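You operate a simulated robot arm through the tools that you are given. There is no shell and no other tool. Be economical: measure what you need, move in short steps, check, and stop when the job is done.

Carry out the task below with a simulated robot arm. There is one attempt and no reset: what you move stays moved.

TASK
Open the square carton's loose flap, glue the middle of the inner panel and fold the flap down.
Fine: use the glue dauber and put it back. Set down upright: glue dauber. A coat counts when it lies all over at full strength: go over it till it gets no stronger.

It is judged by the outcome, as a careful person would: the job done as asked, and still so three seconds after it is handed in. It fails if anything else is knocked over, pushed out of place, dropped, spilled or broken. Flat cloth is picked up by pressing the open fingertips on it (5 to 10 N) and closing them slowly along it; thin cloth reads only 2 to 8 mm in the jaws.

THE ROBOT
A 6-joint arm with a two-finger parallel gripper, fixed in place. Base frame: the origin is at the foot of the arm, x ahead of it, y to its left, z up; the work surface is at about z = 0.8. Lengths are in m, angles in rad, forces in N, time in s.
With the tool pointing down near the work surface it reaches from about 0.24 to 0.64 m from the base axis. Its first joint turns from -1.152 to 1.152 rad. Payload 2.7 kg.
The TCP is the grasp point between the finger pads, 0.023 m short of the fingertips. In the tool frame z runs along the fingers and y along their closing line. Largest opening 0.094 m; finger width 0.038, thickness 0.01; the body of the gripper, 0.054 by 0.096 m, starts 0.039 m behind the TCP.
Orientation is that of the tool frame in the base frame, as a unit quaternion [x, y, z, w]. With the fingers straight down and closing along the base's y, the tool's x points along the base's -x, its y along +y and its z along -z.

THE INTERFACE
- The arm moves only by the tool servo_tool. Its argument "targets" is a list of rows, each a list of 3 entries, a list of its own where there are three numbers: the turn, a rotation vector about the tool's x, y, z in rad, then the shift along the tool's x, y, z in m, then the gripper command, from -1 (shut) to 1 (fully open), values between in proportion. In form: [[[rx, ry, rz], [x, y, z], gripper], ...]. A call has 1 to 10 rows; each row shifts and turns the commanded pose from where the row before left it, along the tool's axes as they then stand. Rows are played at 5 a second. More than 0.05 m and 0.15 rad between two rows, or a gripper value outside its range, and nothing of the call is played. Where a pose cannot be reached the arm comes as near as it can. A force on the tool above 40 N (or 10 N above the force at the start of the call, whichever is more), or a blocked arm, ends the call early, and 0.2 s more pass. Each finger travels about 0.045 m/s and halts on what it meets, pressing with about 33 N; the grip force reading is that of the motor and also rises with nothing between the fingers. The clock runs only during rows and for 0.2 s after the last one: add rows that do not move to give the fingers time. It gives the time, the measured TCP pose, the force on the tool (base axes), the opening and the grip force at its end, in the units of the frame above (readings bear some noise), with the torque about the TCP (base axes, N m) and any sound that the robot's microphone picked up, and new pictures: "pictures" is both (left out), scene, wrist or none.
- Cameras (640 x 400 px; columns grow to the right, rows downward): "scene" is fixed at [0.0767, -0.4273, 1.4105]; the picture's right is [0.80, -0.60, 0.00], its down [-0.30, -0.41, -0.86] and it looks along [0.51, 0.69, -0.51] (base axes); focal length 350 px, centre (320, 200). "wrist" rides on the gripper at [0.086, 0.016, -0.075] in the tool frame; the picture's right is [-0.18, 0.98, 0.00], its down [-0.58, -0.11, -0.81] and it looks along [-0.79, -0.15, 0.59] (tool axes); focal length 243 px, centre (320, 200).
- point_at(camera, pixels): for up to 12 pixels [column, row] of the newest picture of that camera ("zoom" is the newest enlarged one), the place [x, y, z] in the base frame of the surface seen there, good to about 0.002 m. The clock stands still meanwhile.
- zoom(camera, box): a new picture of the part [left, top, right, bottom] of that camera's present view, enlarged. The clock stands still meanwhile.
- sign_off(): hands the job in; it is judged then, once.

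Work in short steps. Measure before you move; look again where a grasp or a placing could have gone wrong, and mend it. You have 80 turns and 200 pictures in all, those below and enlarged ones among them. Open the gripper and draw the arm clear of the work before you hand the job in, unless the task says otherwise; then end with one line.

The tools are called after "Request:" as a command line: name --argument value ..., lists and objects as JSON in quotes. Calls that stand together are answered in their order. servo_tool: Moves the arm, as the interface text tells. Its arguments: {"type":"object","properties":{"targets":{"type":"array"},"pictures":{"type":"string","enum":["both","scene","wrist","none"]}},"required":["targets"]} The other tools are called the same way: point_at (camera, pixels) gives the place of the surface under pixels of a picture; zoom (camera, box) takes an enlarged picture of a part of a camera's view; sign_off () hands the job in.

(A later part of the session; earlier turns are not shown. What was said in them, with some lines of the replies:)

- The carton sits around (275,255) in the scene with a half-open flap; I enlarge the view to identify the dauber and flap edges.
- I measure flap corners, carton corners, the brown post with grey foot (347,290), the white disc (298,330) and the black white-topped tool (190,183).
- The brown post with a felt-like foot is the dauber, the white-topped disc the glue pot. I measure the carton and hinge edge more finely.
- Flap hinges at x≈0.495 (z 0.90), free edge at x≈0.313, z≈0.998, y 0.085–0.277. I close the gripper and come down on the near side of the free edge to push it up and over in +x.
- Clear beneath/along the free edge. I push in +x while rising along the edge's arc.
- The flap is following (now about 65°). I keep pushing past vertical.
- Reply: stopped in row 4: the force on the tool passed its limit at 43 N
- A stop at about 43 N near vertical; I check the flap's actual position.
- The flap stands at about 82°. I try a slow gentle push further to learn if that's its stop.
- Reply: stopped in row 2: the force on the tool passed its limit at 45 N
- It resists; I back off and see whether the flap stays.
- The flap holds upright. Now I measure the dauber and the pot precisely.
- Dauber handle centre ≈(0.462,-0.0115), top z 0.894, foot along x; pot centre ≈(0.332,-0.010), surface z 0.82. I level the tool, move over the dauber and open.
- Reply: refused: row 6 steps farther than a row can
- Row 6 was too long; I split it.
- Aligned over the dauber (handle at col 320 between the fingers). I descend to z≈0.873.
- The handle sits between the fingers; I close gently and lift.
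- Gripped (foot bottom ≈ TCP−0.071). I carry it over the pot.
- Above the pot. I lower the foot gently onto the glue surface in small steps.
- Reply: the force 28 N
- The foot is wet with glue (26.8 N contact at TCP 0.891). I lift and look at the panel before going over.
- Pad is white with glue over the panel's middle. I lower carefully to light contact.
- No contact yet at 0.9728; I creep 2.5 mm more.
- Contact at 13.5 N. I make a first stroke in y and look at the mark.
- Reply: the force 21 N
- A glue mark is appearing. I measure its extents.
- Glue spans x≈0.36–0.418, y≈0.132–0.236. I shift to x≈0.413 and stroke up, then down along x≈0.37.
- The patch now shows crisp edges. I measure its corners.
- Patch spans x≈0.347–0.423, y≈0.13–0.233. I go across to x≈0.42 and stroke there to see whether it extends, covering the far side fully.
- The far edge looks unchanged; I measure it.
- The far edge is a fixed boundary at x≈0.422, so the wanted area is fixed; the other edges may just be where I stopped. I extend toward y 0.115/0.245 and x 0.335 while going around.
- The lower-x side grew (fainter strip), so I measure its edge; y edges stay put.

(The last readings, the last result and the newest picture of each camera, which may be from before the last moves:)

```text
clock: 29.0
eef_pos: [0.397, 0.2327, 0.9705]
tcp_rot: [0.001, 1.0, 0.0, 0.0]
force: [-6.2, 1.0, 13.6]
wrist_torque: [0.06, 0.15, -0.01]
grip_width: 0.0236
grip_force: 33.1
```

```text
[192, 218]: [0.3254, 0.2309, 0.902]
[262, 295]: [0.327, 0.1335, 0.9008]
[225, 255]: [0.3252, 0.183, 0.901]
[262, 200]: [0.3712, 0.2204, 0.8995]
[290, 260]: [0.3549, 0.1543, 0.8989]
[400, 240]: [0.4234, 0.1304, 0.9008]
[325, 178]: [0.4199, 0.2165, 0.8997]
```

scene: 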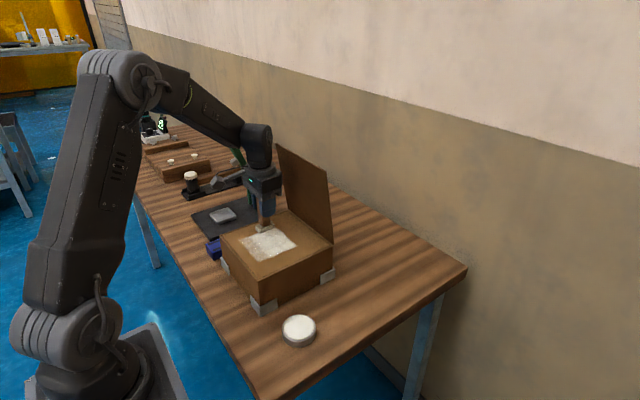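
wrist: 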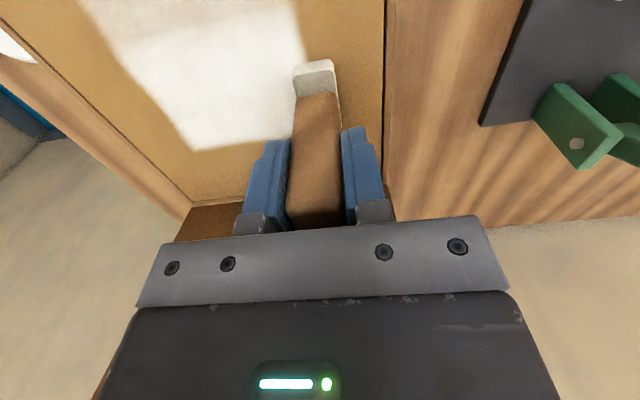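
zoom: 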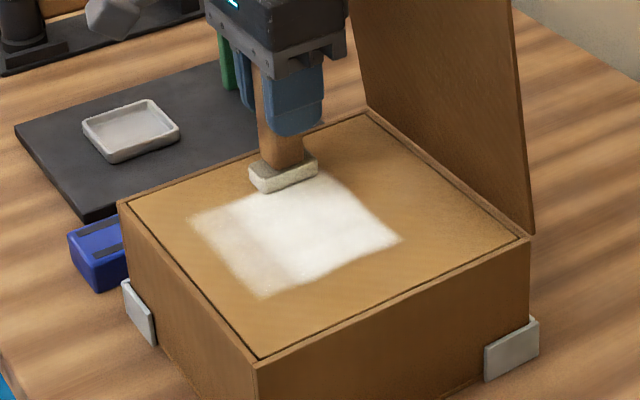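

Area now ≈ x 0.325–0.423, y 0.13–0.232 (about a 0.1 m square). I re-dip the pad to load it before going over everything again.

Request:
servo_tool --targets '[[[0, 0, 0], [0, 0, -0.04], -0.8], [[0, 0, 0], [0.0108, -0.0403, 0], -0.8], [[0, 0, 0], [0.0108, -0.0403, 0], -0.8], [[0, 0, 0], [0.0108, -0.0403, 0], -0.8], [[0, 0, 0], [0.0108, -0.0403, 0], -0.8], [[0, 0, 0], [0.0108, -0.0403, 0], -0.8], [[0, 0, 0], [0.0108, -0.0403, 0], -0.8], [[0, 0, 0], [0, 0, 0.05], -0.8], [[0, 0, 0], [0, 0, 0.05], -0.8], [[0, 0, 0], [0, 0, 0], -0.8]]'

```text
clock: 31.2
eef_pos: [0.3317, -0.0059, 0.9084]
tcp_rot: [0.001, 1.0, 0.0, 0.0]
force: [0.0, 0.4, -1.1]
wrist_torque: [-0.02, -0.03, -0.03]
grip_width: 0.0235
grip_force: 32.6
```

scene: 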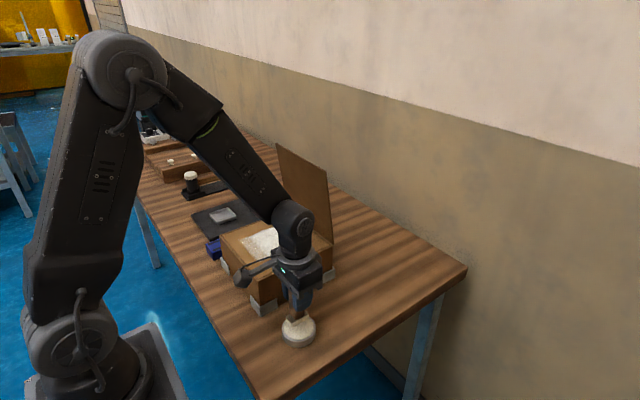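
wrist: 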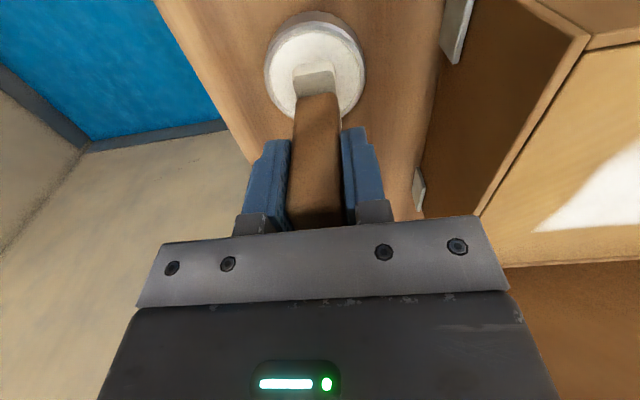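

Over the pot. I dip gently and lift back high.

Request:
servo_tool --targets '[[[0, 0, 0], [0, -0.003, 0.012], -0.8], [[0, 0, 0], [0, 0, 0.004], -0.8], [[0, 0, 0], [0, 0, 0.002], -0.8], [[0, 0, 0], [0, 0, 0.001], -0.8], [[0, 0, 0], [0, 0, 0], -0.8]]' --pictures "none"

```text
clock: 32.4
eef_pos: [0.3331, -0.0104, 0.8897]
tcp_rot: [0.001, 1.0, 0.0, 0.0]
force: [0.3, 0.5, -1.0]
wrist_torque: [0.01, -0.01, 0.01]
grip_width: 0.0237
grip_force: 33.1
```

Not touching yet (dauber slid up slightly earlier); a bit lower.

Request:
servo_tool --targets '[[[0, 0, 0], [0, 0, 0.001], -0.8], [[0, 0, 0], [0, 0, 0.001], -0.8], [[0, 0, 0], [0, 0, 0], -0.8]]' --pictures "none"

```text
clock: 33.2
eef_pos: [0.3328, -0.0103, 0.889]
tcp_rot: [0.001, 1.0, 0.0, 0.002]
force: [-6.6, 1.9, 27.9]
wrist_torque: [0.11, 0.05, -0.03]
grip_width: 0.0236
grip_force: 33.1
```

Loaded again. I lift, travel to the lower-x, lower-y corner of the area and lower close to the panel.

Request:
servo_tool --targets '[[[0, 0, 0], [0, 0, -0.035], -0.8], [[0, 0, 0], [0, 0, -0.04], -0.8], [[0, 0, 0], [0, 0, -0.04], -0.8], [[0, 0, 0], [-0.002, 0.0388, 0], -0.8], [[0, 0, 0], [-0.002, 0.0388, 0], -0.8], [[0, 0, 0], [-0.002, 0.0388, 0], -0.8], [[0, 0, 0], [-0.002, 0.0388, 0], -0.8], [[0, 0, 0], [0, 0, 0.028], -0.8], [[0, 0, 0], [0, 0, 0.004], -0.8], [[0, 0, 0], [0, 0, 0], -0.8]]' --pictures "none"

Request:
servo_tool --targets '[[[0, 0, 0], [0, 0, 0.001], -0.8], [[0, 0, 0], [0, 0, 0.0007], -0.8], [[0, 0, 0], [0, 0, 0.0], -0.8]]' --pictures "none"

```text
clock: 35.4
eef_pos: [0.3399, 0.1445, 0.9712]
tcp_rot: [0.001, 1.0, -0.001, 0.0]
force: [-0.5, 0.3, -0.9]
wrist_torque: [0.0, 0.02, -0.01]
grip_width: 0.0237
grip_force: 33.0
```

```text
clock: 36.2
eef_pos: [0.3409, 0.1444, 0.9688]
tcp_rot: [0.001, 1.0, 0.0, 0.0]
force: [0.0, 0.0, -0.5]
wrist_torque: [0.02, 0.02, 0.0]
grip_width: 0.0235
grip_force: 32.2
```

Still free; 1 mm more.

Request:
servo_tool --targets '[[[0, 0, 0], [0, 0, 0.0007], -0.8], [[0, 0, 0], [0, 0, 0.0006], -0.8], [[0, 0, 0], [0, 0, 0.0], -0.8]]' --pictures "none"

```text
clock: 37.0
eef_pos: [0.3404, 0.1445, 0.9692]
tcp_rot: [0.001, 1.0, 0.0, 0.001]
force: [-5.6, -4.1, 17.8]
wrist_torque: [-0.23, 0.04, -0.08]
grip_width: 0.0237
grip_force: 32.6
```

17.8 N contact. Full raster: columns at x≈0.34, 0.37, 0.40, 0.42.

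Request:
servo_tool --targets '[[[0, 0, 0], [0, 0.0158, 0], -0.8], [[0, 0, 0], [0, 0.0158, 0], -0.8], [[0, 0, 0], [0, 0.0158, 0], -0.8], [[0, 0, 0], [0, 0.0158, 0], -0.8], [[0, 0, 0], [0, 0.0158, 0], -0.8], [[0, 0, 0], [0, -0.0158, 0], -0.8], [[0, 0, 0], [0, -0.0158, 0], -0.8], [[0, 0, 0], [0, -0.0158, 0], -0.8], [[0, 0, 0], [0, -0.0158, 0], -0.8], [[0, 0, 0], [0, -0.0158, 0], -0.8]]' --pictures "none"

Request:
servo_tool --targets '[[[0, 0, 0], [-0.015, 0, 0], -0.8], [[0, 0, 0], [-0.013, 0, 0], -0.8], [[0, 0, 0], [0, 0.0158, 0], -0.8], [[0, 0, 0], [0, 0.0158, 0], -0.8], [[0, 0, 0], [0, 0.0158, 0], -0.8], [[0, 0, 0], [0, 0.0158, 0], -0.8], [[0, 0, 0], [0, 0.0158, 0], -0.8], [[0, 0, 0], [-0.015, 0, 0], -0.8], [[0, 0, 0], [-0.015, 0, 0], -0.8]]' --pictures "none"

Request:
servo_tool --targets '[[[0, 0, 0], [0, -0.0158, 0], -0.8], [[0, 0, 0], [0, -0.0158, 0], -0.8], [[0, 0, 0], [0, -0.0158, 0], -0.8], [[0, 0, 0], [0, -0.0158, 0], -0.8], [[0, 0, 0], [0, -0.0158, 0], -0.8], [[0, 0, 0], [-0.015, 0, 0], -0.8], [[0, 0, 0], [0, 0.0158, 0], -0.8], [[0, 0, 0], [0, 0.0158, 0], -0.8], [[0, 0, 0], [0, 0.0158, 0], -0.8], [[0, 0, 0], [0, 0.0158, 0], -0.8]]'

Request:
zoom --camera "scene" --box '[200, 180, 350, 290]'

```text
clock: 39.2
eef_pos: [0.3424, 0.1455, 0.9704]
tcp_rot: [0.001, 1.0, 0.001, 0.002]
force: [-0.5, 9.7, 24.3]
wrist_torque: [0.45, -0.01, -0.04]
grip_width: 0.0239
grip_force: 33.2
```

```text
clock: 41.2
eef_pos: [0.3984, 0.2238, 0.9687]
tcp_rot: [0.001, 1.0, 0.0, 0.0]
force: [0.2, -0.6, -0.9]
wrist_torque: [0.0, -0.02, 0.01]
grip_width: 0.0234
grip_force: 32.9
```

```text
clock: 43.4
eef_pos: [0.4138, 0.2079, 0.9683]
tcp_rot: [0.002, 1.0, 0.0, 0.0]
force: [0.2, -0.2, -1.8]
wrist_torque: [0.03, -0.01, -0.01]
grip_width: 0.0237
grip_force: 32.7
```

scene: 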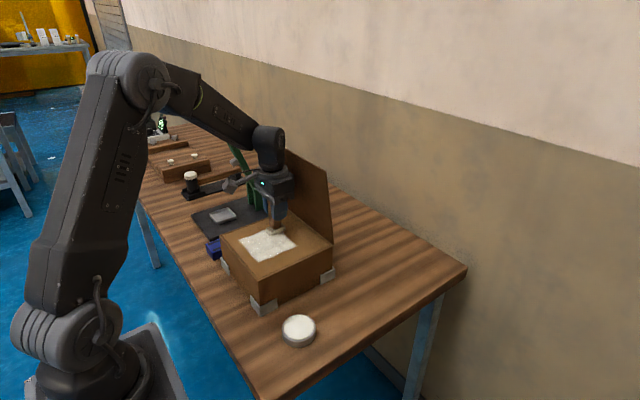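
wrist: 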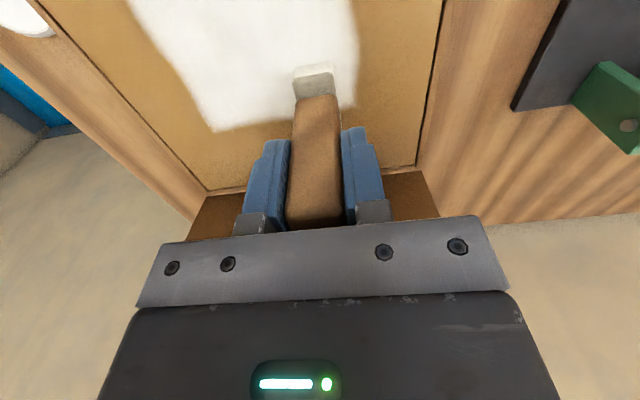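

```text
3.64 times, centred on (275, 235) of scene
```

zoom: 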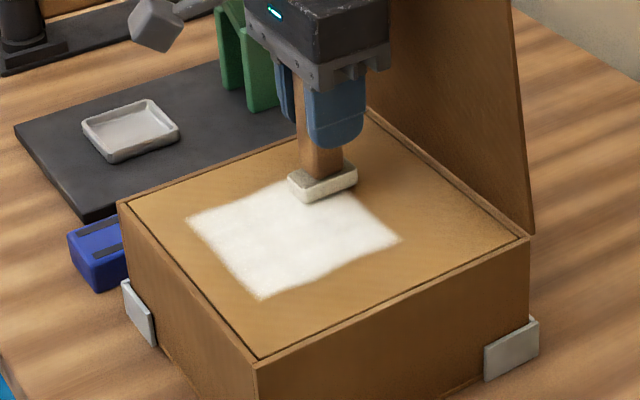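

Coat is fairly even but I lost contact for the last columns (force −1). I lower until contact and repeat them.

Request:
servo_tool --targets '[[[0, 0, 0], [0.003, 0.0158, 0.0008], -0.8], [[0, 0, 0], [0, 0, 0.0008], -0.8], [[0, 0, 0], [0, 0, 0.0], -0.8]]' --pictures "none"

```text
clock: 44.2
eef_pos: [0.4109, 0.2223, 0.9685]
tcp_rot: [0.001, 1.0, 0.0, 0.001]
force: [-2.5, -1.2, 5.5]
wrist_torque: [-0.09, 0.0, -0.03]
grip_width: 0.0238
grip_force: 33.4
```

Contact 5.5 N; slightly more and stroke columns x≈0.411, then 0.385, 0.36.

Request:
servo_tool --targets '[[[0, 0, 0], [0, -0.0158, 0.0006], -0.8], [[0, 0, 0], [0, -0.0158, 0], -0.8], [[0, 0, 0], [0, -0.0158, 0], -0.8], [[0, 0, 0], [0, -0.0158, 0], -0.8], [[0, 0, 0], [0, -0.0158, 0], -0.8], [[0, 0, 0], [0, 0.0158, 0], -0.8], [[0, 0, 0], [0, 0.0158, 0], -0.8], [[0, 0, 0], [0, 0.0158, 0], -0.8], [[0, 0, 0], [0, 0.0158, 0], -0.8], [[0, 0, 0], [0, 0.0158, 0], -0.8]]' --pictures "none"

Request:
servo_tool --targets '[[[0, 0, 0], [0.013, 0, 0], -0.8], [[0, 0, 0], [0.013, 0, 0], -0.8], [[0, 0, 0], [0, -0.0158, 0], -0.8], [[0, 0, 0], [0, -0.0158, 0], -0.8], [[0, 0, 0], [0, -0.0158, 0], -0.8], [[0, 0, 0], [0, -0.0158, 0], -0.8], [[0, 0, 0], [0, -0.0158, 0], -0.8], [[0, 0, 0], [0.013, 0, 0], -0.8], [[0, 0, 0], [0.013, 0, 0], -0.8]]' --pictures "none"

Request:
servo_tool --targets '[[[0, 0, 0], [0, 0.0158, 0], -0.8], [[0, 0, 0], [0, 0.0158, 0], -0.8], [[0, 0, 0], [0, 0.0158, 0], -0.8], [[0, 0, 0], [0, 0.0158, 0], -0.8], [[0, 0, 0], [0, 0.0158, 0], -0.8], [[0, 0, 0], [0.015, 0, 0], -0.8], [[0, 0, 0], [0, -0.0158, 0], -0.8], [[0, 0, 0], [0, -0.0158, 0], -0.8], [[0, 0, 0], [0, -0.0158, 0], -0.8], [[0, 0, 0], [0, -0.0158, 0], -0.8]]'

Request:
zoom --camera "scene" --box '[200, 180, 350, 290]'

```text
clock: 46.4
eef_pos: [0.4103, 0.2236, 0.9672]
tcp_rot: [0.001, 1.0, -0.001, 0.001]
force: [0.4, -9.2, 22.2]
wrist_torque: [-0.44, -0.16, -0.04]
grip_width: 0.0238
grip_force: 33.0
```

```text
clock: 48.4
eef_pos: [0.3587, 0.1441, 0.9673]
tcp_rot: [0.001, 1.0, -0.001, 0.002]
force: [8.6, -1.6, 17.1]
wrist_torque: [-0.13, -0.45, -0.01]
grip_width: 0.0235
grip_force: 32.7
```

```text
clock: 50.6
eef_pos: [0.3429, 0.1615, 0.9681]
tcp_rot: [0.002, 1.0, 0.001, 0.003]
force: [-1.2, 9.9, 23.3]
wrist_torque: [0.46, 0.33, -0.12]
grip_width: 0.0237
grip_force: 32.9
```

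scene: 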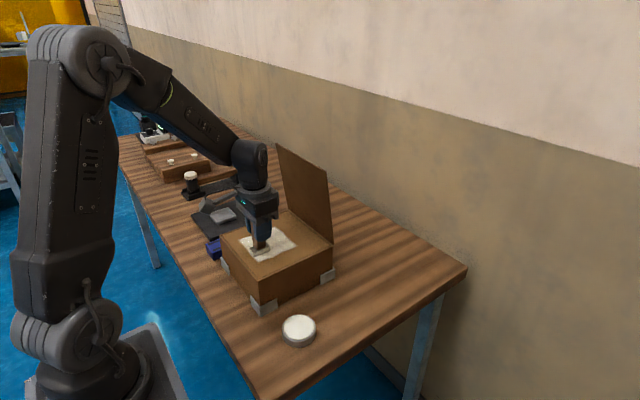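
wrist: 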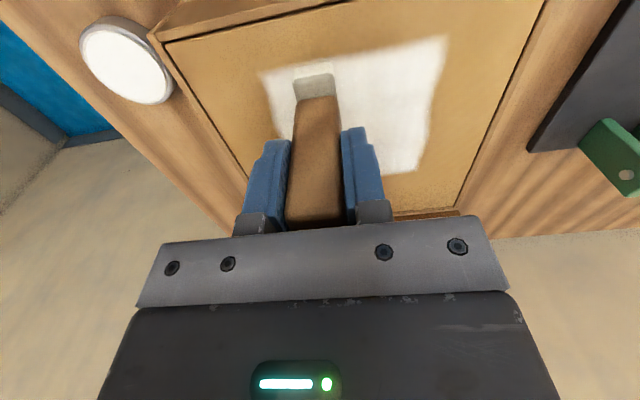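

```text
3.64 times, centred on (275, 235) of scene
```

zoom: 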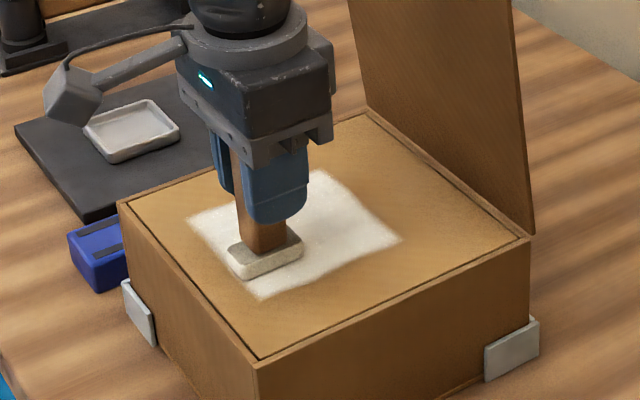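

I finish this last column, lift and move aside to inspect the whole coat.

Request:
servo_tool --targets '[[[0, 0, 0], [0, -0.0158, 0], -0.8], [[0, 0, 0], [0.007, -0.003, 0], -0.8], [[0, 0, 0], [0, 0.0158, 0], -0.8], [[0, 0, 0], [0, 0.0158, 0], -0.8], [[0, 0, 0], [0, 0, -0.04], -0.8], [[0, 0, 0], [0, -0.045, 0], -0.8], [[0, 0, 0], [0, -0.045, 0], -0.8], [[0, 0, 0], [0, -0.045, 0], -0.8], [[0, 0, 0], [0, -0.045, 0], -0.8], [[0, 0, 0], [0, 0, 0], -0.8]]'

Request:
zoom --camera "scene" --box '[220, 210, 320, 275]'

```text
clock: 52.8
eef_pos: [0.3363, -0.0071, 1.0063]
tcp_rot: [0.001, 1.0, 0.0, -0.001]
force: [0.7, 0.3, -0.5]
wrist_torque: [0.0, 0.03, -0.03]
grip_width: 0.0235
grip_force: 32.8
```

scene: 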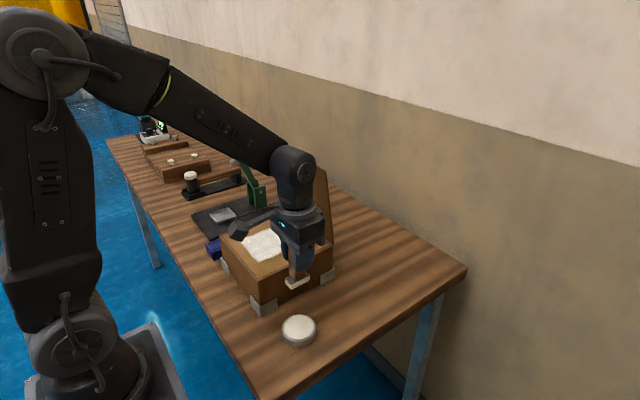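
wrist: 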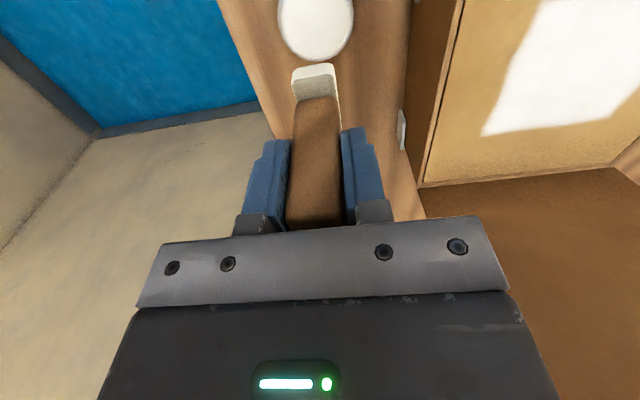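

```text
6.15 times, centred on (270, 242) of scene
```

zoom: 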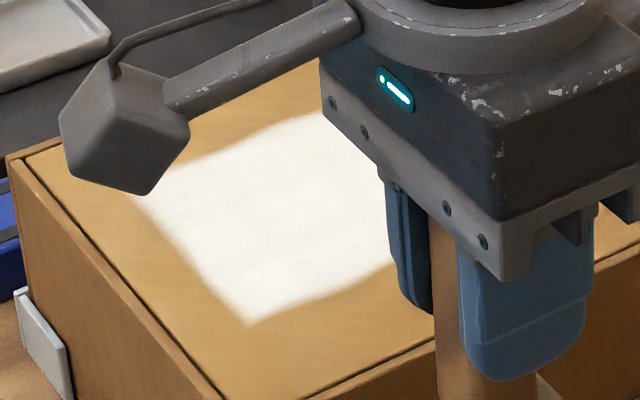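

The coat looks uniform where visible. I move over the dauber's home and check the whole patch unobstructed.

Request:
servo_tool --targets '[[[0, 0, 0], [-0.042, -0.002, 0], -0.8], [[0, 0, 0], [-0.042, -0.002, 0], -0.8], [[0, 0, 0], [-0.042, -0.001, 0], -0.8], [[0, 0, 0], [0, 0, 0.04], -0.8], [[0, 0, 0], [0, 0, 0.03], -0.8], [[0, 0, 0], [0, 0, 0], -0.8]]'

Request:
zoom --camera "scene" --box '[220, 210, 320, 275]'

```text
clock: 54.2
eef_pos: [0.4621, -0.0117, 0.9369]
tcp_rot: [0.001, 1.0, 0.0, 0.0]
force: [-0.5, -0.7, -1.1]
wrist_torque: [0.02, 0.02, 0.0]
grip_width: 0.0235
grip_force: 33.1
```

scene: 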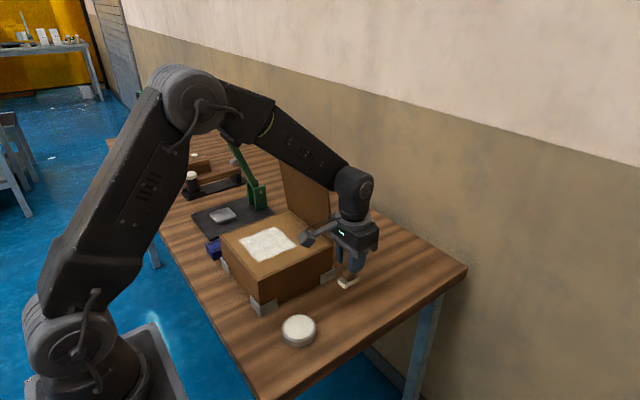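
wrist: 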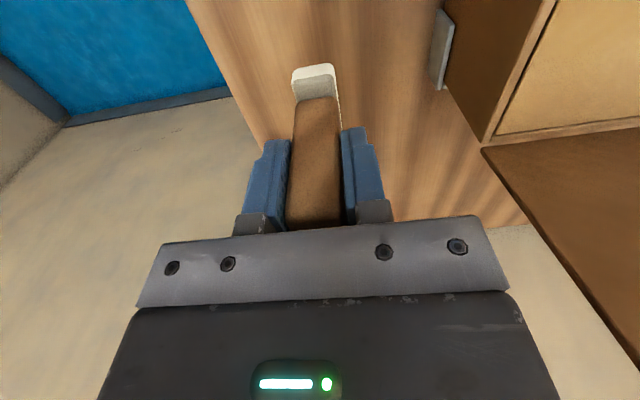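

```text
6.15 times, centred on (270, 242) of scene
```

zoom: 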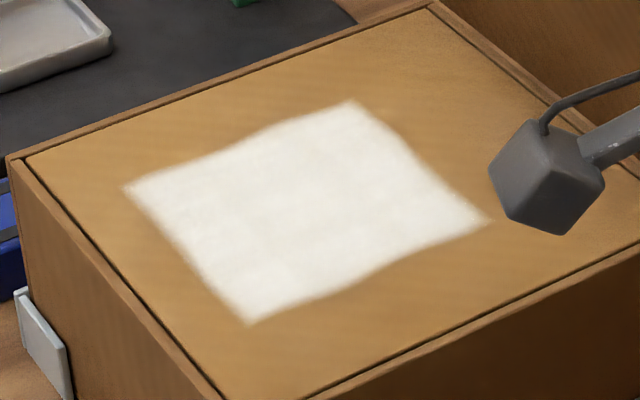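

The coat looks even; to be safe on the borders I reload and do one more pass round the perimeter.

Request:
servo_tool --targets '[[[0, 0, 0], [0.043, 0, 0], -0.8], [[0, 0, 0], [0.043, 0.001, 0], -0.8], [[0, 0, 0], [0.0435, 0, 0], -0.8], [[0, 0, 0], [0, 0, 0.03], -0.8], [[0, 0, 0], [0, 0, 0.014], -0.8], [[0, 0, 0], [0, 0, 0.003], -0.8], [[0, 0, 0], [0, 0, 0.002], -0.8], [[0, 0, 0], [0, 0, 0], -0.8]]' --pictures "none"

```text
clock: 56.0
eef_pos: [0.3316, -0.012, 0.8878]
tcp_rot: [0.001, 1.0, 0.0, 0.0]
force: [0.5, -0.6, -1.2]
wrist_torque: [0.01, 0.0, 0.0]
grip_width: 0.0236
grip_force: 33.1
```

Request:
servo_tool --targets '[[[0, 0, 0], [0, 0.001, 0.001], -0.8], [[0, 0, 0], [0, 0, 0.001], -0.8], [[0, 0, 0], [0, 0, 0], -0.8]]' --pictures "none"

```text
clock: 56.8
eef_pos: [0.3325, -0.0099, 0.8874]
tcp_rot: [0.001, 1.0, -0.001, 0.001]
force: [-6.6, -4.5, 26.7]
wrist_torque: [-0.18, 0.41, -0.02]
grip_width: 0.0239
grip_force: 33.0
```

Loaded (27 N). Back to the near corner of the patch, just above contact.

Request:
servo_tool --targets '[[[0, 0, 0], [0, 0, -0.035], -0.8], [[0, 0, 0], [0, 0, -0.04], -0.8], [[0, 0, 0], [0, 0, -0.04], -0.8], [[0, 0, 0], [-0.0025, 0.037, 0], -0.8], [[0, 0, 0], [-0.0025, 0.037, 0], -0.8], [[0, 0, 0], [-0.0025, 0.037, 0], -0.8], [[0, 0, 0], [-0.0025, 0.037, 0], -0.8], [[0, 0, 0], [0, 0, 0.029], -0.8], [[0, 0, 0], [0, 0, 0.004], -0.8], [[0, 0, 0], [0, 0, 0], -0.8]]' --pictures "none"

Request:
servo_tool --targets '[[[0, 0, 0], [0, 0, 0.001], -0.8], [[0, 0, 0], [0, 0, 0.0007], -0.8], [[0, 0, 0], [0, 0, 0.0005], -0.8], [[0, 0, 0], [0, 0, 0.0], -0.8]]' --pictures "none"

```text
clock: 59.0
eef_pos: [0.3434, 0.139, 0.9683]
tcp_rot: [0.001, 1.0, 0.0, 0.0]
force: [-0.4, 0.6, -0.6]
wrist_torque: [0.0, 0.01, -0.02]
grip_width: 0.0238
grip_force: 33.0
```

```text
clock: 60.0
eef_pos: [0.3437, 0.1373, 0.9656]
tcp_rot: [0.001, 1.0, 0.0, 0.002]
force: [-7.8, -2.8, 26.0]
wrist_torque: [-0.17, 0.3, -0.02]
grip_width: 0.024
grip_force: 33.0
```

26 N; slightly ease and go round the perimeter.

Request:
servo_tool --targets '[[[0, 0, 0], [0, 0.015, -0.0003], -0.8], [[0, 0, 0], [0, 0.015, 0], -0.8], [[0, 0, 0], [0, 0.015, 0], -0.8], [[0, 0, 0], [0, 0.015, 0], -0.8], [[0, 0, 0], [0, 0.015, 0], -0.8], [[0, 0, 0], [0, 0.015, 0], -0.8], [[0, 0, 0], [-0.018, 0, 0], -0.8], [[0, 0, 0], [-0.018, 0, 0], -0.8], [[0, 0, 0], [-0.018, 0, 0], -0.8], [[0, 0, 0], [-0.018, 0, 0], -0.8]]' --pictures "none"

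Request:
servo_tool --targets '[[[0, 0, 0], [0, -0.015, 0], -0.8], [[0, 0, 0], [0, -0.015, 0], -0.8], [[0, 0, 0], [0, -0.015, 0], -0.8], [[0, 0, 0], [0, -0.015, 0], -0.8], [[0, 0, 0], [0, -0.015, 0], -0.8], [[0, 0, 0], [0, -0.015, 0], -0.8], [[0, 0, 0], [0.018, 0, 0], -0.8], [[0, 0, 0], [0.018, 0, 0], -0.8], [[0, 0, 0], [0.018, 0, 0], -0.8], [[0, 0, 0], [0, 0, 0], -0.8]]' --pictures "none"

Request:
servo_tool --targets '[[[0, 0, 0], [-0.01, 0.015, 0], -0.8], [[0, 0, 0], [-0.008, 0.015, 0], -0.8], [[0, 0, 0], [0, 0.015, 0], -0.8], [[0, 0, 0], [0, 0.015, 0], -0.8], [[0, 0, 0], [0, 0.015, 0], -0.8], [[0, 0, 0], [0, 0, -0.04], -0.8], [[0, 0, 0], [0, 0, 0], -0.8]]'

```text
clock: 62.2
eef_pos: [0.4151, 0.2277, 0.9652]
tcp_rot: [0.001, 1.0, 0.001, 0.001]
force: [-9.4, 1.6, 24.2]
wrist_torque: [-0.01, 0.31, -0.03]
grip_width: 0.0237
grip_force: 33.1
```

```text
clock: 64.4
eef_pos: [0.3612, 0.1398, 0.9665]
tcp_rot: [0.001, 1.0, 0.0, 0.0]
force: [4.2, -0.5, 8.8]
wrist_torque: [0.0, -0.44, 0.01]
grip_width: 0.0234
grip_force: 33.4
```

```text
clock: 66.0
eef_pos: [0.3789, 0.2133, 1.0065]
tcp_rot: [0.001, 1.0, 0.001, -0.001]
force: [0.7, 0.3, -0.7]
wrist_torque: [-0.02, 0.02, 0.02]
grip_width: 0.0238
grip_force: 32.6
```

scene: 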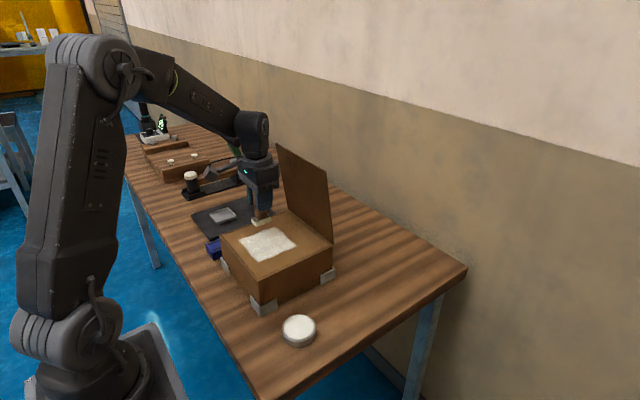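
wrist: 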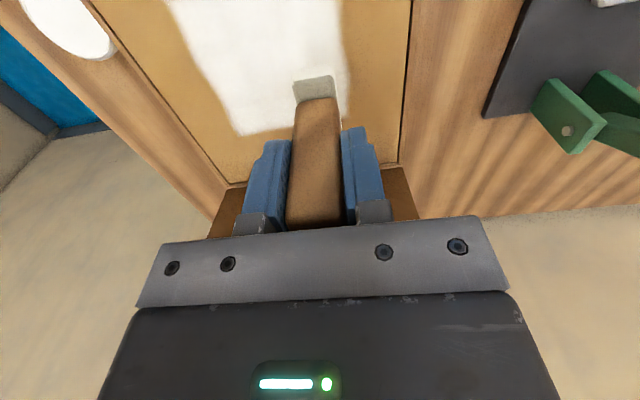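

I enlarge to compare the coat and check the foot.

Request:
zoom --camera "scene" --box '[220, 210, 320, 275]'

Request:
zoom --camera "wrist" --box '[160, 0, 380, 150]'

```text
6.15 times, centred on (270, 242) of scene
```

zoom: 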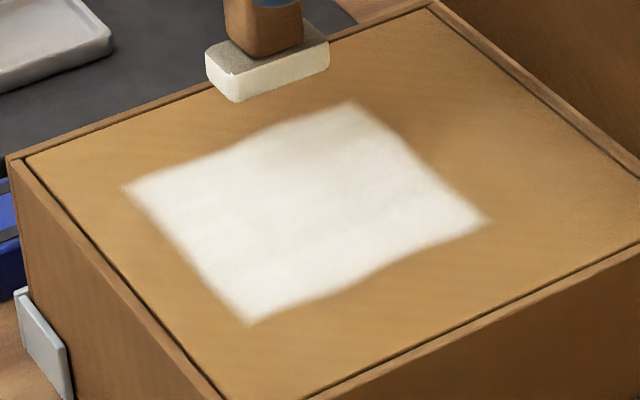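

```text
2.67 times, centred on (270, 75) of wrist
```

zoom: 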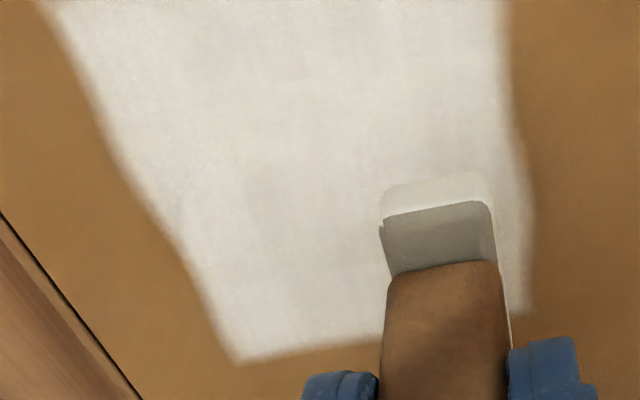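

The coat is uniform and unchanged in extent – full. I take the dauber back to its home spot.

Request:
servo_tool --targets '[[[0, 0, 0], [0, -0.045, 0], -0.8], [[0, 0, 0], [0, -0.045, 0], -0.8], [[0, 0, 0], [0, -0.045, 0], -0.8], [[0, 0, 0], [0, -0.045, 0], -0.8], [[0, 0, 0], [0, -0.045, 0], -0.8], [[0, 0, 0], [-0.042, 0, 0], -0.8], [[0, 0, 0], [-0.041, 0, 0], -0.8], [[0, 0, 0], [0, 0, 0.045], -0.8], [[0, 0, 0], [0, 0, 0.045], -0.8], [[0, 0, 0], [0, 0, 0.03], -0.8]]' --pictures "none"

Request:
servo_tool --targets '[[[0, 0, 0], [0, 0, 0.01], -0.8], [[0, 0, 0], [0, 0, 0.004], -0.8], [[0, 0, 0], [0, 0, 0.002], -0.8], [[0, 0, 0], [0, 0, 0], -0.8]]'

```text
clock: 68.2
eef_pos: [0.4622, -0.0113, 0.8849]
tcp_rot: [0.001, 1.0, 0.0, 0.0]
force: [-0.5, 0.7, -0.8]
wrist_torque: [-0.02, -0.01, 0.0]
grip_width: 0.0237
grip_force: 32.9
```

```text
clock: 69.2
eef_pos: [0.4621, -0.0118, 0.8709]
tcp_rot: [0.001, 1.0, 0.0, -0.001]
force: [0.0, 0.5, -1.6]
wrist_torque: [-0.03, -0.03, 0.03]
grip_width: 0.0237
grip_force: 33.0
```

scene: 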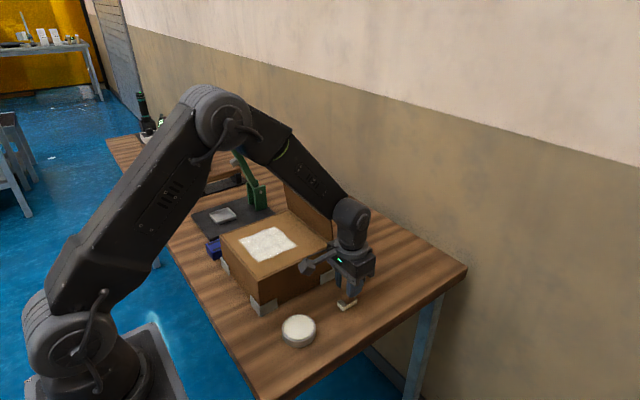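
wrist: 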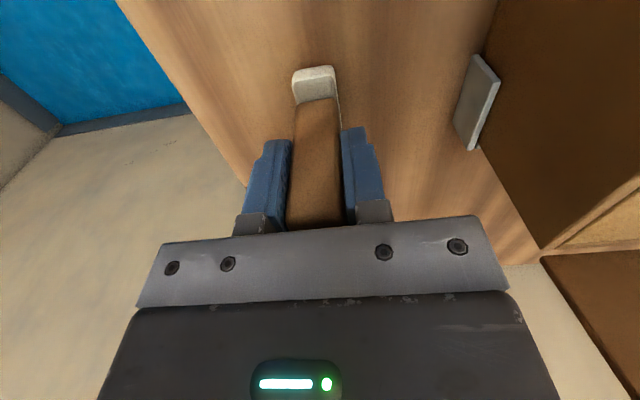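

Close to the table; creep down till contact.

Request:
servo_tool --targets '[[[0, 0, 0], [0, 0, 0.0015], -0.8], [[0, 0, 0], [0, 0, 0.001], -0.8], [[0, 0, 0], [0, 0, 0.001], -0.8], [[0, 0, 0], [0, 0, 0], -0.8]]' --pictures "none"

```text
clock: 70.2
eef_pos: [0.4607, -0.0118, 0.8652]
tcp_rot: [0.001, 1.0, -0.001, -0.001]
force: [-0.3, -0.1, -1.4]
wrist_torque: [-0.03, -0.03, -0.03]
grip_width: 0.0237
grip_force: 33.3
```

Request:
servo_tool --targets '[[[0, 0, 0], [0, 0, 0.0008], -0.8], [[0, 0, 0], [0, 0, 0.0006], -0.8], [[0, 0, 0], [0, 0, 0], -0.8]]' --pictures "none"

```text
clock: 71.0
eef_pos: [0.4608, -0.0122, 0.8659]
tcp_rot: [0.001, 1.0, 0.0, 0.001]
force: [-7.6, -0.7, 19.4]
wrist_torque: [-0.02, 0.19, -0.03]
grip_width: 0.0236
grip_force: 33.5
```

The foot is on the table (19 N). I ease off slightly, open slowly and rise.

Request:
servo_tool --targets '[[[0, 0, 0], [0, 0, -0.0008], -0.8], [[0, 0, 0], [0, 0, 0], -0.4], [[0, 0, 0], [0, 0, 0], -0.2], [[0, 0, 0], [0, 0, 0], 0.1], [[0, 0, 0], [0, 0, 0], 0.2], [[0, 0, 0], [0, 0, -0.02], 0.2], [[0, 0, 0], [0, 0, -0.04], 0.2], [[0, 0, 0], [0, 0, -0.04], 0.2], [[0, 0, 0], [0, 0, -0.04], 0.2]]'

Request:
zoom --camera "scene" --box '[280, 240, 380, 320]'

```text
clock: 73.0
eef_pos: [0.461, -0.0098, 1.0047]
tcp_rot: [0.001, 1.0, 0.0, 0.001]
force: [-0.2, -0.2, -0.1]
wrist_torque: [0.0, 0.02, -0.02]
grip_width: 0.0564
grip_force: 0.0
```

scene: 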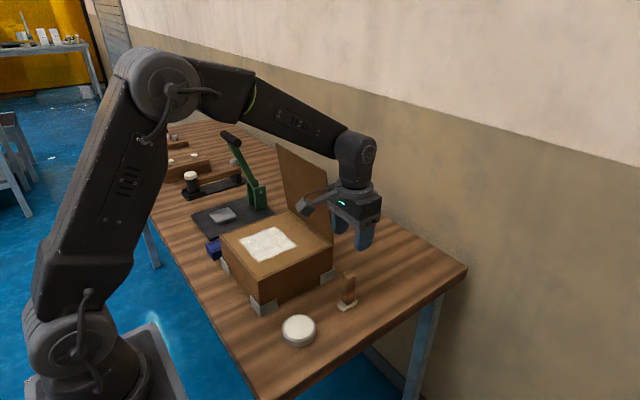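
wrist: 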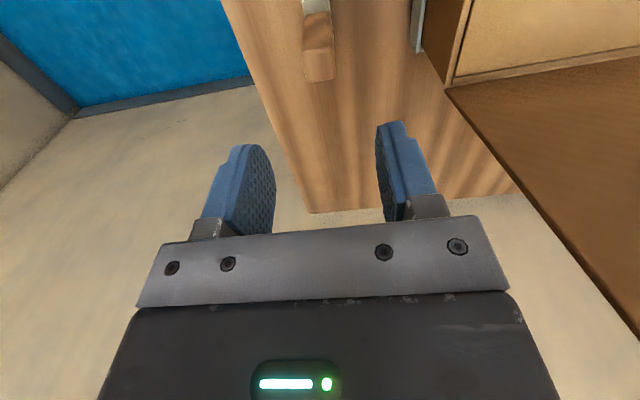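

```text
5.00 times, centred on (330, 280) of scene
```

zoom: 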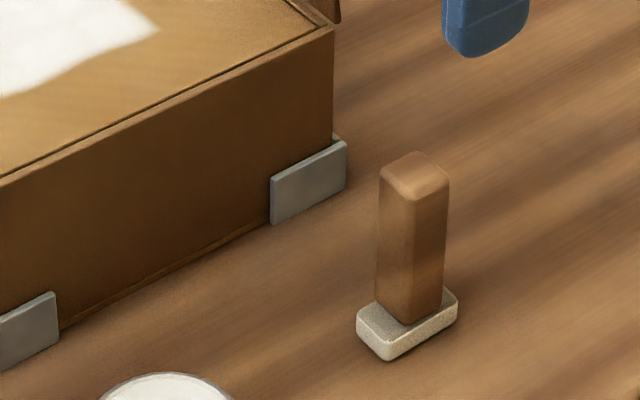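

Dauber stands upright in its place. Now I go up and around behind the open flap with closed fingers.

Request:
servo_tool --targets '[[[0, 0, 0], [0, 0, -0.048], -1], [[0, 0, 0], [0, 0, -0.048], -1], [[0, 0, 0], [0, 0, -0.048], -1], [[0, 0, 0], [0, 0, -0.048], -1], [[0, 0, 0], [-0.04, 0, 0], -1], [[0, 0, 0], [-0.04, 0, 0], -1], [[0, 0, 0], [0, 0.048, 0], -1], [[0, 0, 0], [0, 0.048, 0], -1], [[0, 0, 0], [0, 0.048, 0], -1], [[0, 0, 0], [0, 0.046, 0], -1]]'

```text
clock: 75.2
eef_pos: [0.5392, 0.1551, 1.1959]
tcp_rot: [0.002, 1.0, -0.001, -0.001]
force: [-0.3, -0.3, -0.4]
wrist_torque: [0.01, 0.0, -0.03]
grip_width: 0.0001
grip_force: 33.6
out of reach, approached as far as the arm can: row 10
```

scene: 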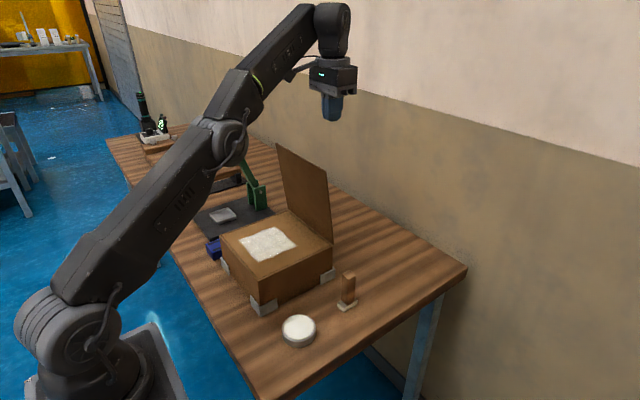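
wrist: 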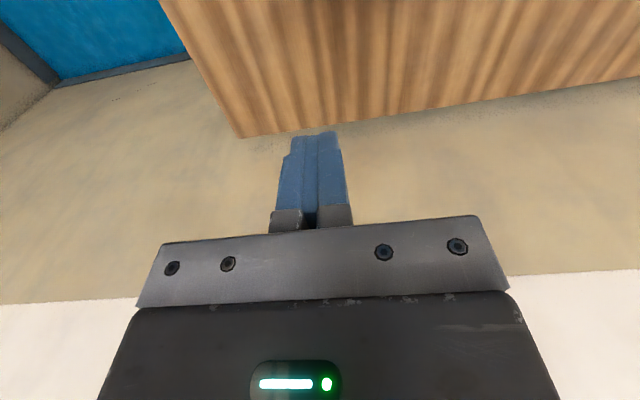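

Near the reach limit but behind the flap. I lower behind it and shift to its middle.

Request:
servo_tool --targets '[[[0, 0, 0], [0, 0, 0.045], -1], [[0, 0, 0], [0, 0, 0.045], -1], [[0, 0, 0], [0.015, 0.024, 0.012], -1], [[0, 0, 0], [0, 0, 0], -1]]'

```text
clock: 76.2
eef_pos: [0.5233, 0.1789, 1.0961]
tcp_rot: [0.001, 1.0, 0.0, 0.001]
force: [0.5, -1.0, -0.1]
wrist_torque: [0.01, -0.01, 0.0]
grip_width: 0.0
grip_force: 32.9
```

scene: 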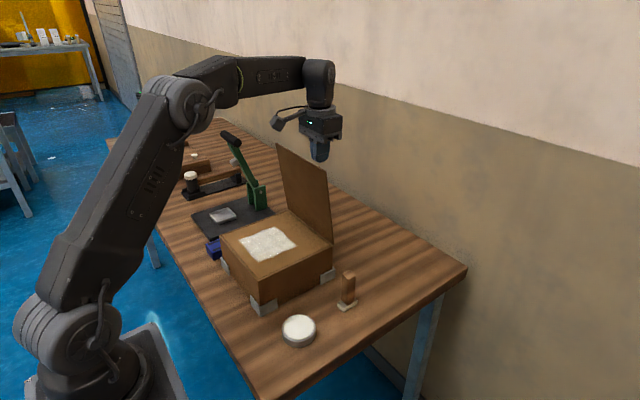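
wrist: 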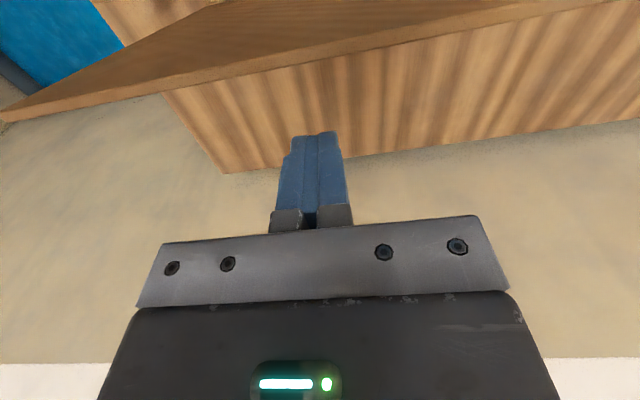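

Behind the flap's middle. I push −x along its arc down to about 40°.

Request:
servo_tool --targets '[[[0, 0, 0], [0.02, 0, 0.003], -1], [[0, 0, 0], [0.014, 0, 0.002], -1], [[0, 0, 0], [0.0145, 0, 0.003], -1], [[0, 0, 0], [0.0145, 0, 0.0036], -1], [[0, 0, 0], [0.0137, 0, 0.0055], -1], [[0, 0, 0], [0.0136, 0, 0.0062], -1], [[0, 0, 0], [0.0125, 0, 0.008], -1], [[0, 0, 0], [0.0123, 0, 0.0083], -1], [[0, 0, 0], [0.011, 0, 0.01], -1], [[0, 0, 0], [0.0105, 0, 0.0103], -1]]'

```text
clock: 78.4
eef_pos: [0.3889, 0.1773, 1.0357]
tcp_rot: [0.001, 1.0, 0.0, -0.001]
force: [-0.1, -0.5, 0.3]
wrist_torque: [-0.04, -0.03, 0.03]
grip_width: 0.0
grip_force: 32.7
```

scene: 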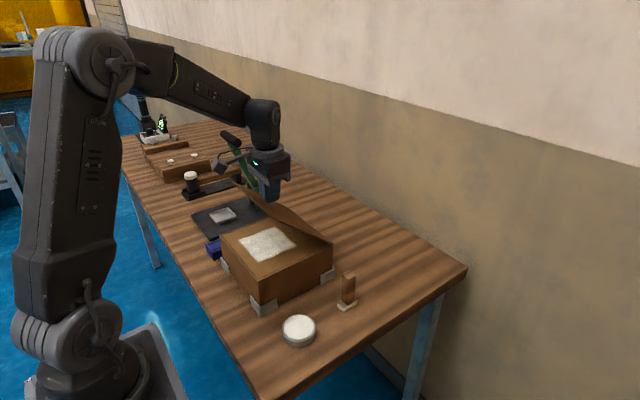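
wrist: 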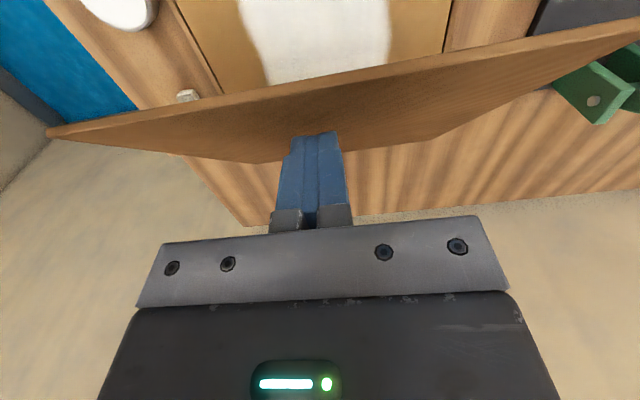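

Folding well. I continue to about 3°.

Request:
servo_tool --targets '[[[0, 0, 0], [0.009, 0, 0.0117], -1], [[0, 0, 0], [0.0087, 0, 0.0121], -1], [[0, 0, 0], [0.007, 0, 0.013], -1], [[0, 0, 0], [0.0063, 0, 0.0135], -1], [[0, 0, 0], [0.0047, 0, 0.014], -1], [[0, 0, 0], [0.0038, 0, 0.0144], -1], [[0, 0, 0], [0.002, 0, 0.012], -1], [[0, 0, 0], [0.001, 0, 0.008], -1], [[0, 0, 0], [0, 0, 0], -1]]'

```text
clock: 80.4
eef_pos: [0.3451, 0.1777, 0.9361]
tcp_rot: [0.001, 1.0, 0.0, 0.0]
force: [0.3, 0.3, 0.0]
wrist_torque: [-0.03, 0.0, -0.02]
grip_width: 0.0002
grip_force: 33.1
```

scene: 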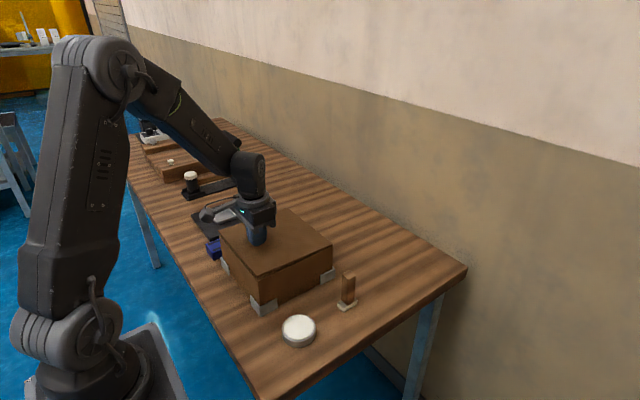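
wrist: 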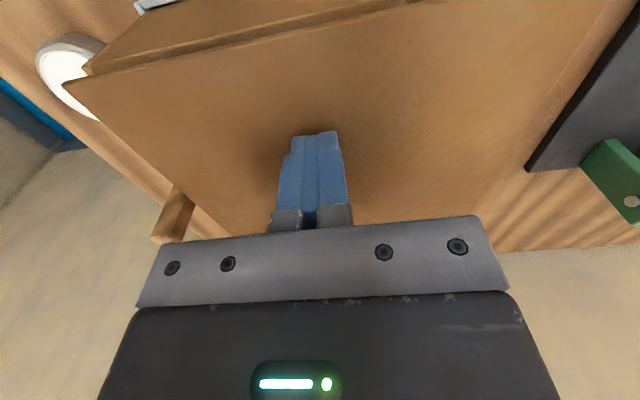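

Nearly shut; I press down slowly to contact.

Request:
servo_tool --targets '[[[0, 0, 0], [0, 0, 0.004], -1], [[0, 0, 0], [0, 0, 0.002], -1], [[0, 0, 0], [0, 0, 0.0015], -1], [[0, 0, 0], [0, 0, 0.001], -1], [[0, 0, 0], [0, 0, 0], -1]]' --pictures "none"

```text
clock: 81.6
eef_pos: [0.3452, 0.1792, 0.9275]
tcp_rot: [0.001, 1.0, -0.001, 0.0]
force: [-1.0, -1.2, 5.2]
wrist_torque: [-0.06, -0.09, -0.03]
grip_width: 0.0
grip_force: 33.5
```

Contact; I press to ~15–20 N and hold a couple of seconds.

Request:
servo_tool --targets '[[[0, 0, 0], [0, 0, 0.0008], -1], [[0, 0, 0], [0, 0, 0.0003], -1], [[0, 0, 0], [0, 0, 0], -1], [[0, 0, 0], [0, 0, 0], -1], [[0, 0, 0], [0, 0, 0], -1], [[0, 0, 0], [0, 0, 0], -1], [[0, 0, 0], [0, 0, 0], -1], [[0, 0, 0], [0, 0, 0], -1], [[0, 0, 0], [0, 0, 0], -1], [[0, 0, 0], [0, 0, 0], -1]]' --pictures "none"

```text
clock: 83.8
eef_pos: [0.3455, 0.1785, 0.9282]
tcp_rot: [0.001, 1.0, 0.0, 0.001]
force: [-6.5, -3.2, 30.3]
wrist_torque: [-0.09, -0.2, -0.03]
grip_width: 0.0
grip_force: 33.4
```

Held at 30 N. I lift well clear, opening the gripper, and check that the flap stays down.

Request:
servo_tool --targets '[[[0, 0, 0], [0, 0, -0.01], -1], [[0, 0, 0], [0, 0, -0.045], -1], [[0, 0, 0], [0, 0, -0.045], 0.5], [[0, 0, 0], [0, 0, -0.045], 1], [[0, 0, 0], [0, 0, -0.045], 1], [[0, 0, 0], [0, 0, -0.045], 1], [[0, 0, 0], [0, 0.045, 0], 1], [[0, 0, 0], [0, 0.045, 0], 1], [[0, 0, 0], [0, 0.02, 0], 1], [[0, 0, 0], [0, 0, 0], 1]]'

Request:
zoom --camera "scene" --box '[180, 180, 380, 360]'

Request:
point_at --camera "scene" --pixels '[[225, 230], [258, 272], [280, 240], [325, 243], [280, 215], [298, 327], [346, 275]]'

```text
clock: 86.0
eef_pos: [0.3457, 0.2896, 1.1618]
tcp_rot: [0.001, 1.0, 0.0, -0.001]
force: [-0.7, -0.8, -0.1]
wrist_torque: [0.0, -0.03, 0.0]
grip_width: 0.0938
grip_force: 0.1
```

scene: 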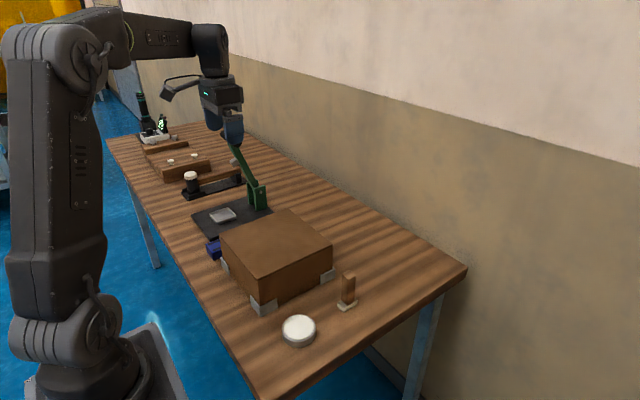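
wrist: 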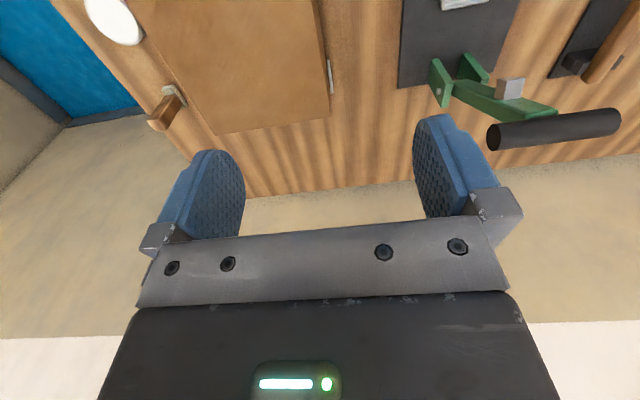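

```text
2.22 times, centred on (280, 270) of scene
```

zoom: 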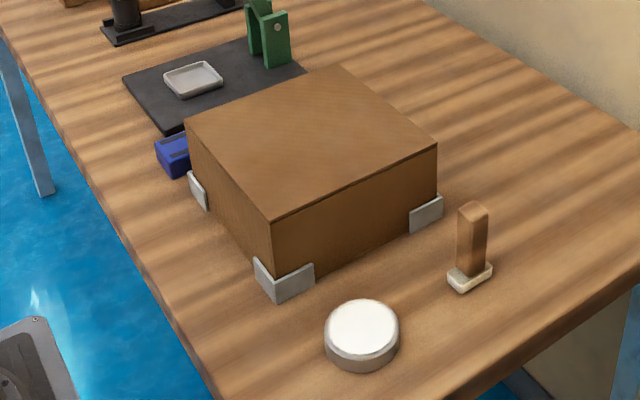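

```text
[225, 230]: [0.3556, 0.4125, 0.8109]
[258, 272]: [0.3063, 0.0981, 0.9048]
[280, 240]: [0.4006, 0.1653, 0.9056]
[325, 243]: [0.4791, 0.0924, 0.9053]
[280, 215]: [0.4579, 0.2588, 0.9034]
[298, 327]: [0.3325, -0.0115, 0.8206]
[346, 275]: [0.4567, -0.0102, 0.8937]
```

The flap lies flat at z≈0.905, the dauber is upright at its place, the pot has not moved, and the arm is clear. I hand in.

Request:
sign_off

```text
The job is handed in.
```

I opened the flap, glued the middle of the inner panel until the coat was even and got no stronger, and folded the flap down flat. The dauber is back upright in its place, and I handed the job in with the gripper open and the arm clear.
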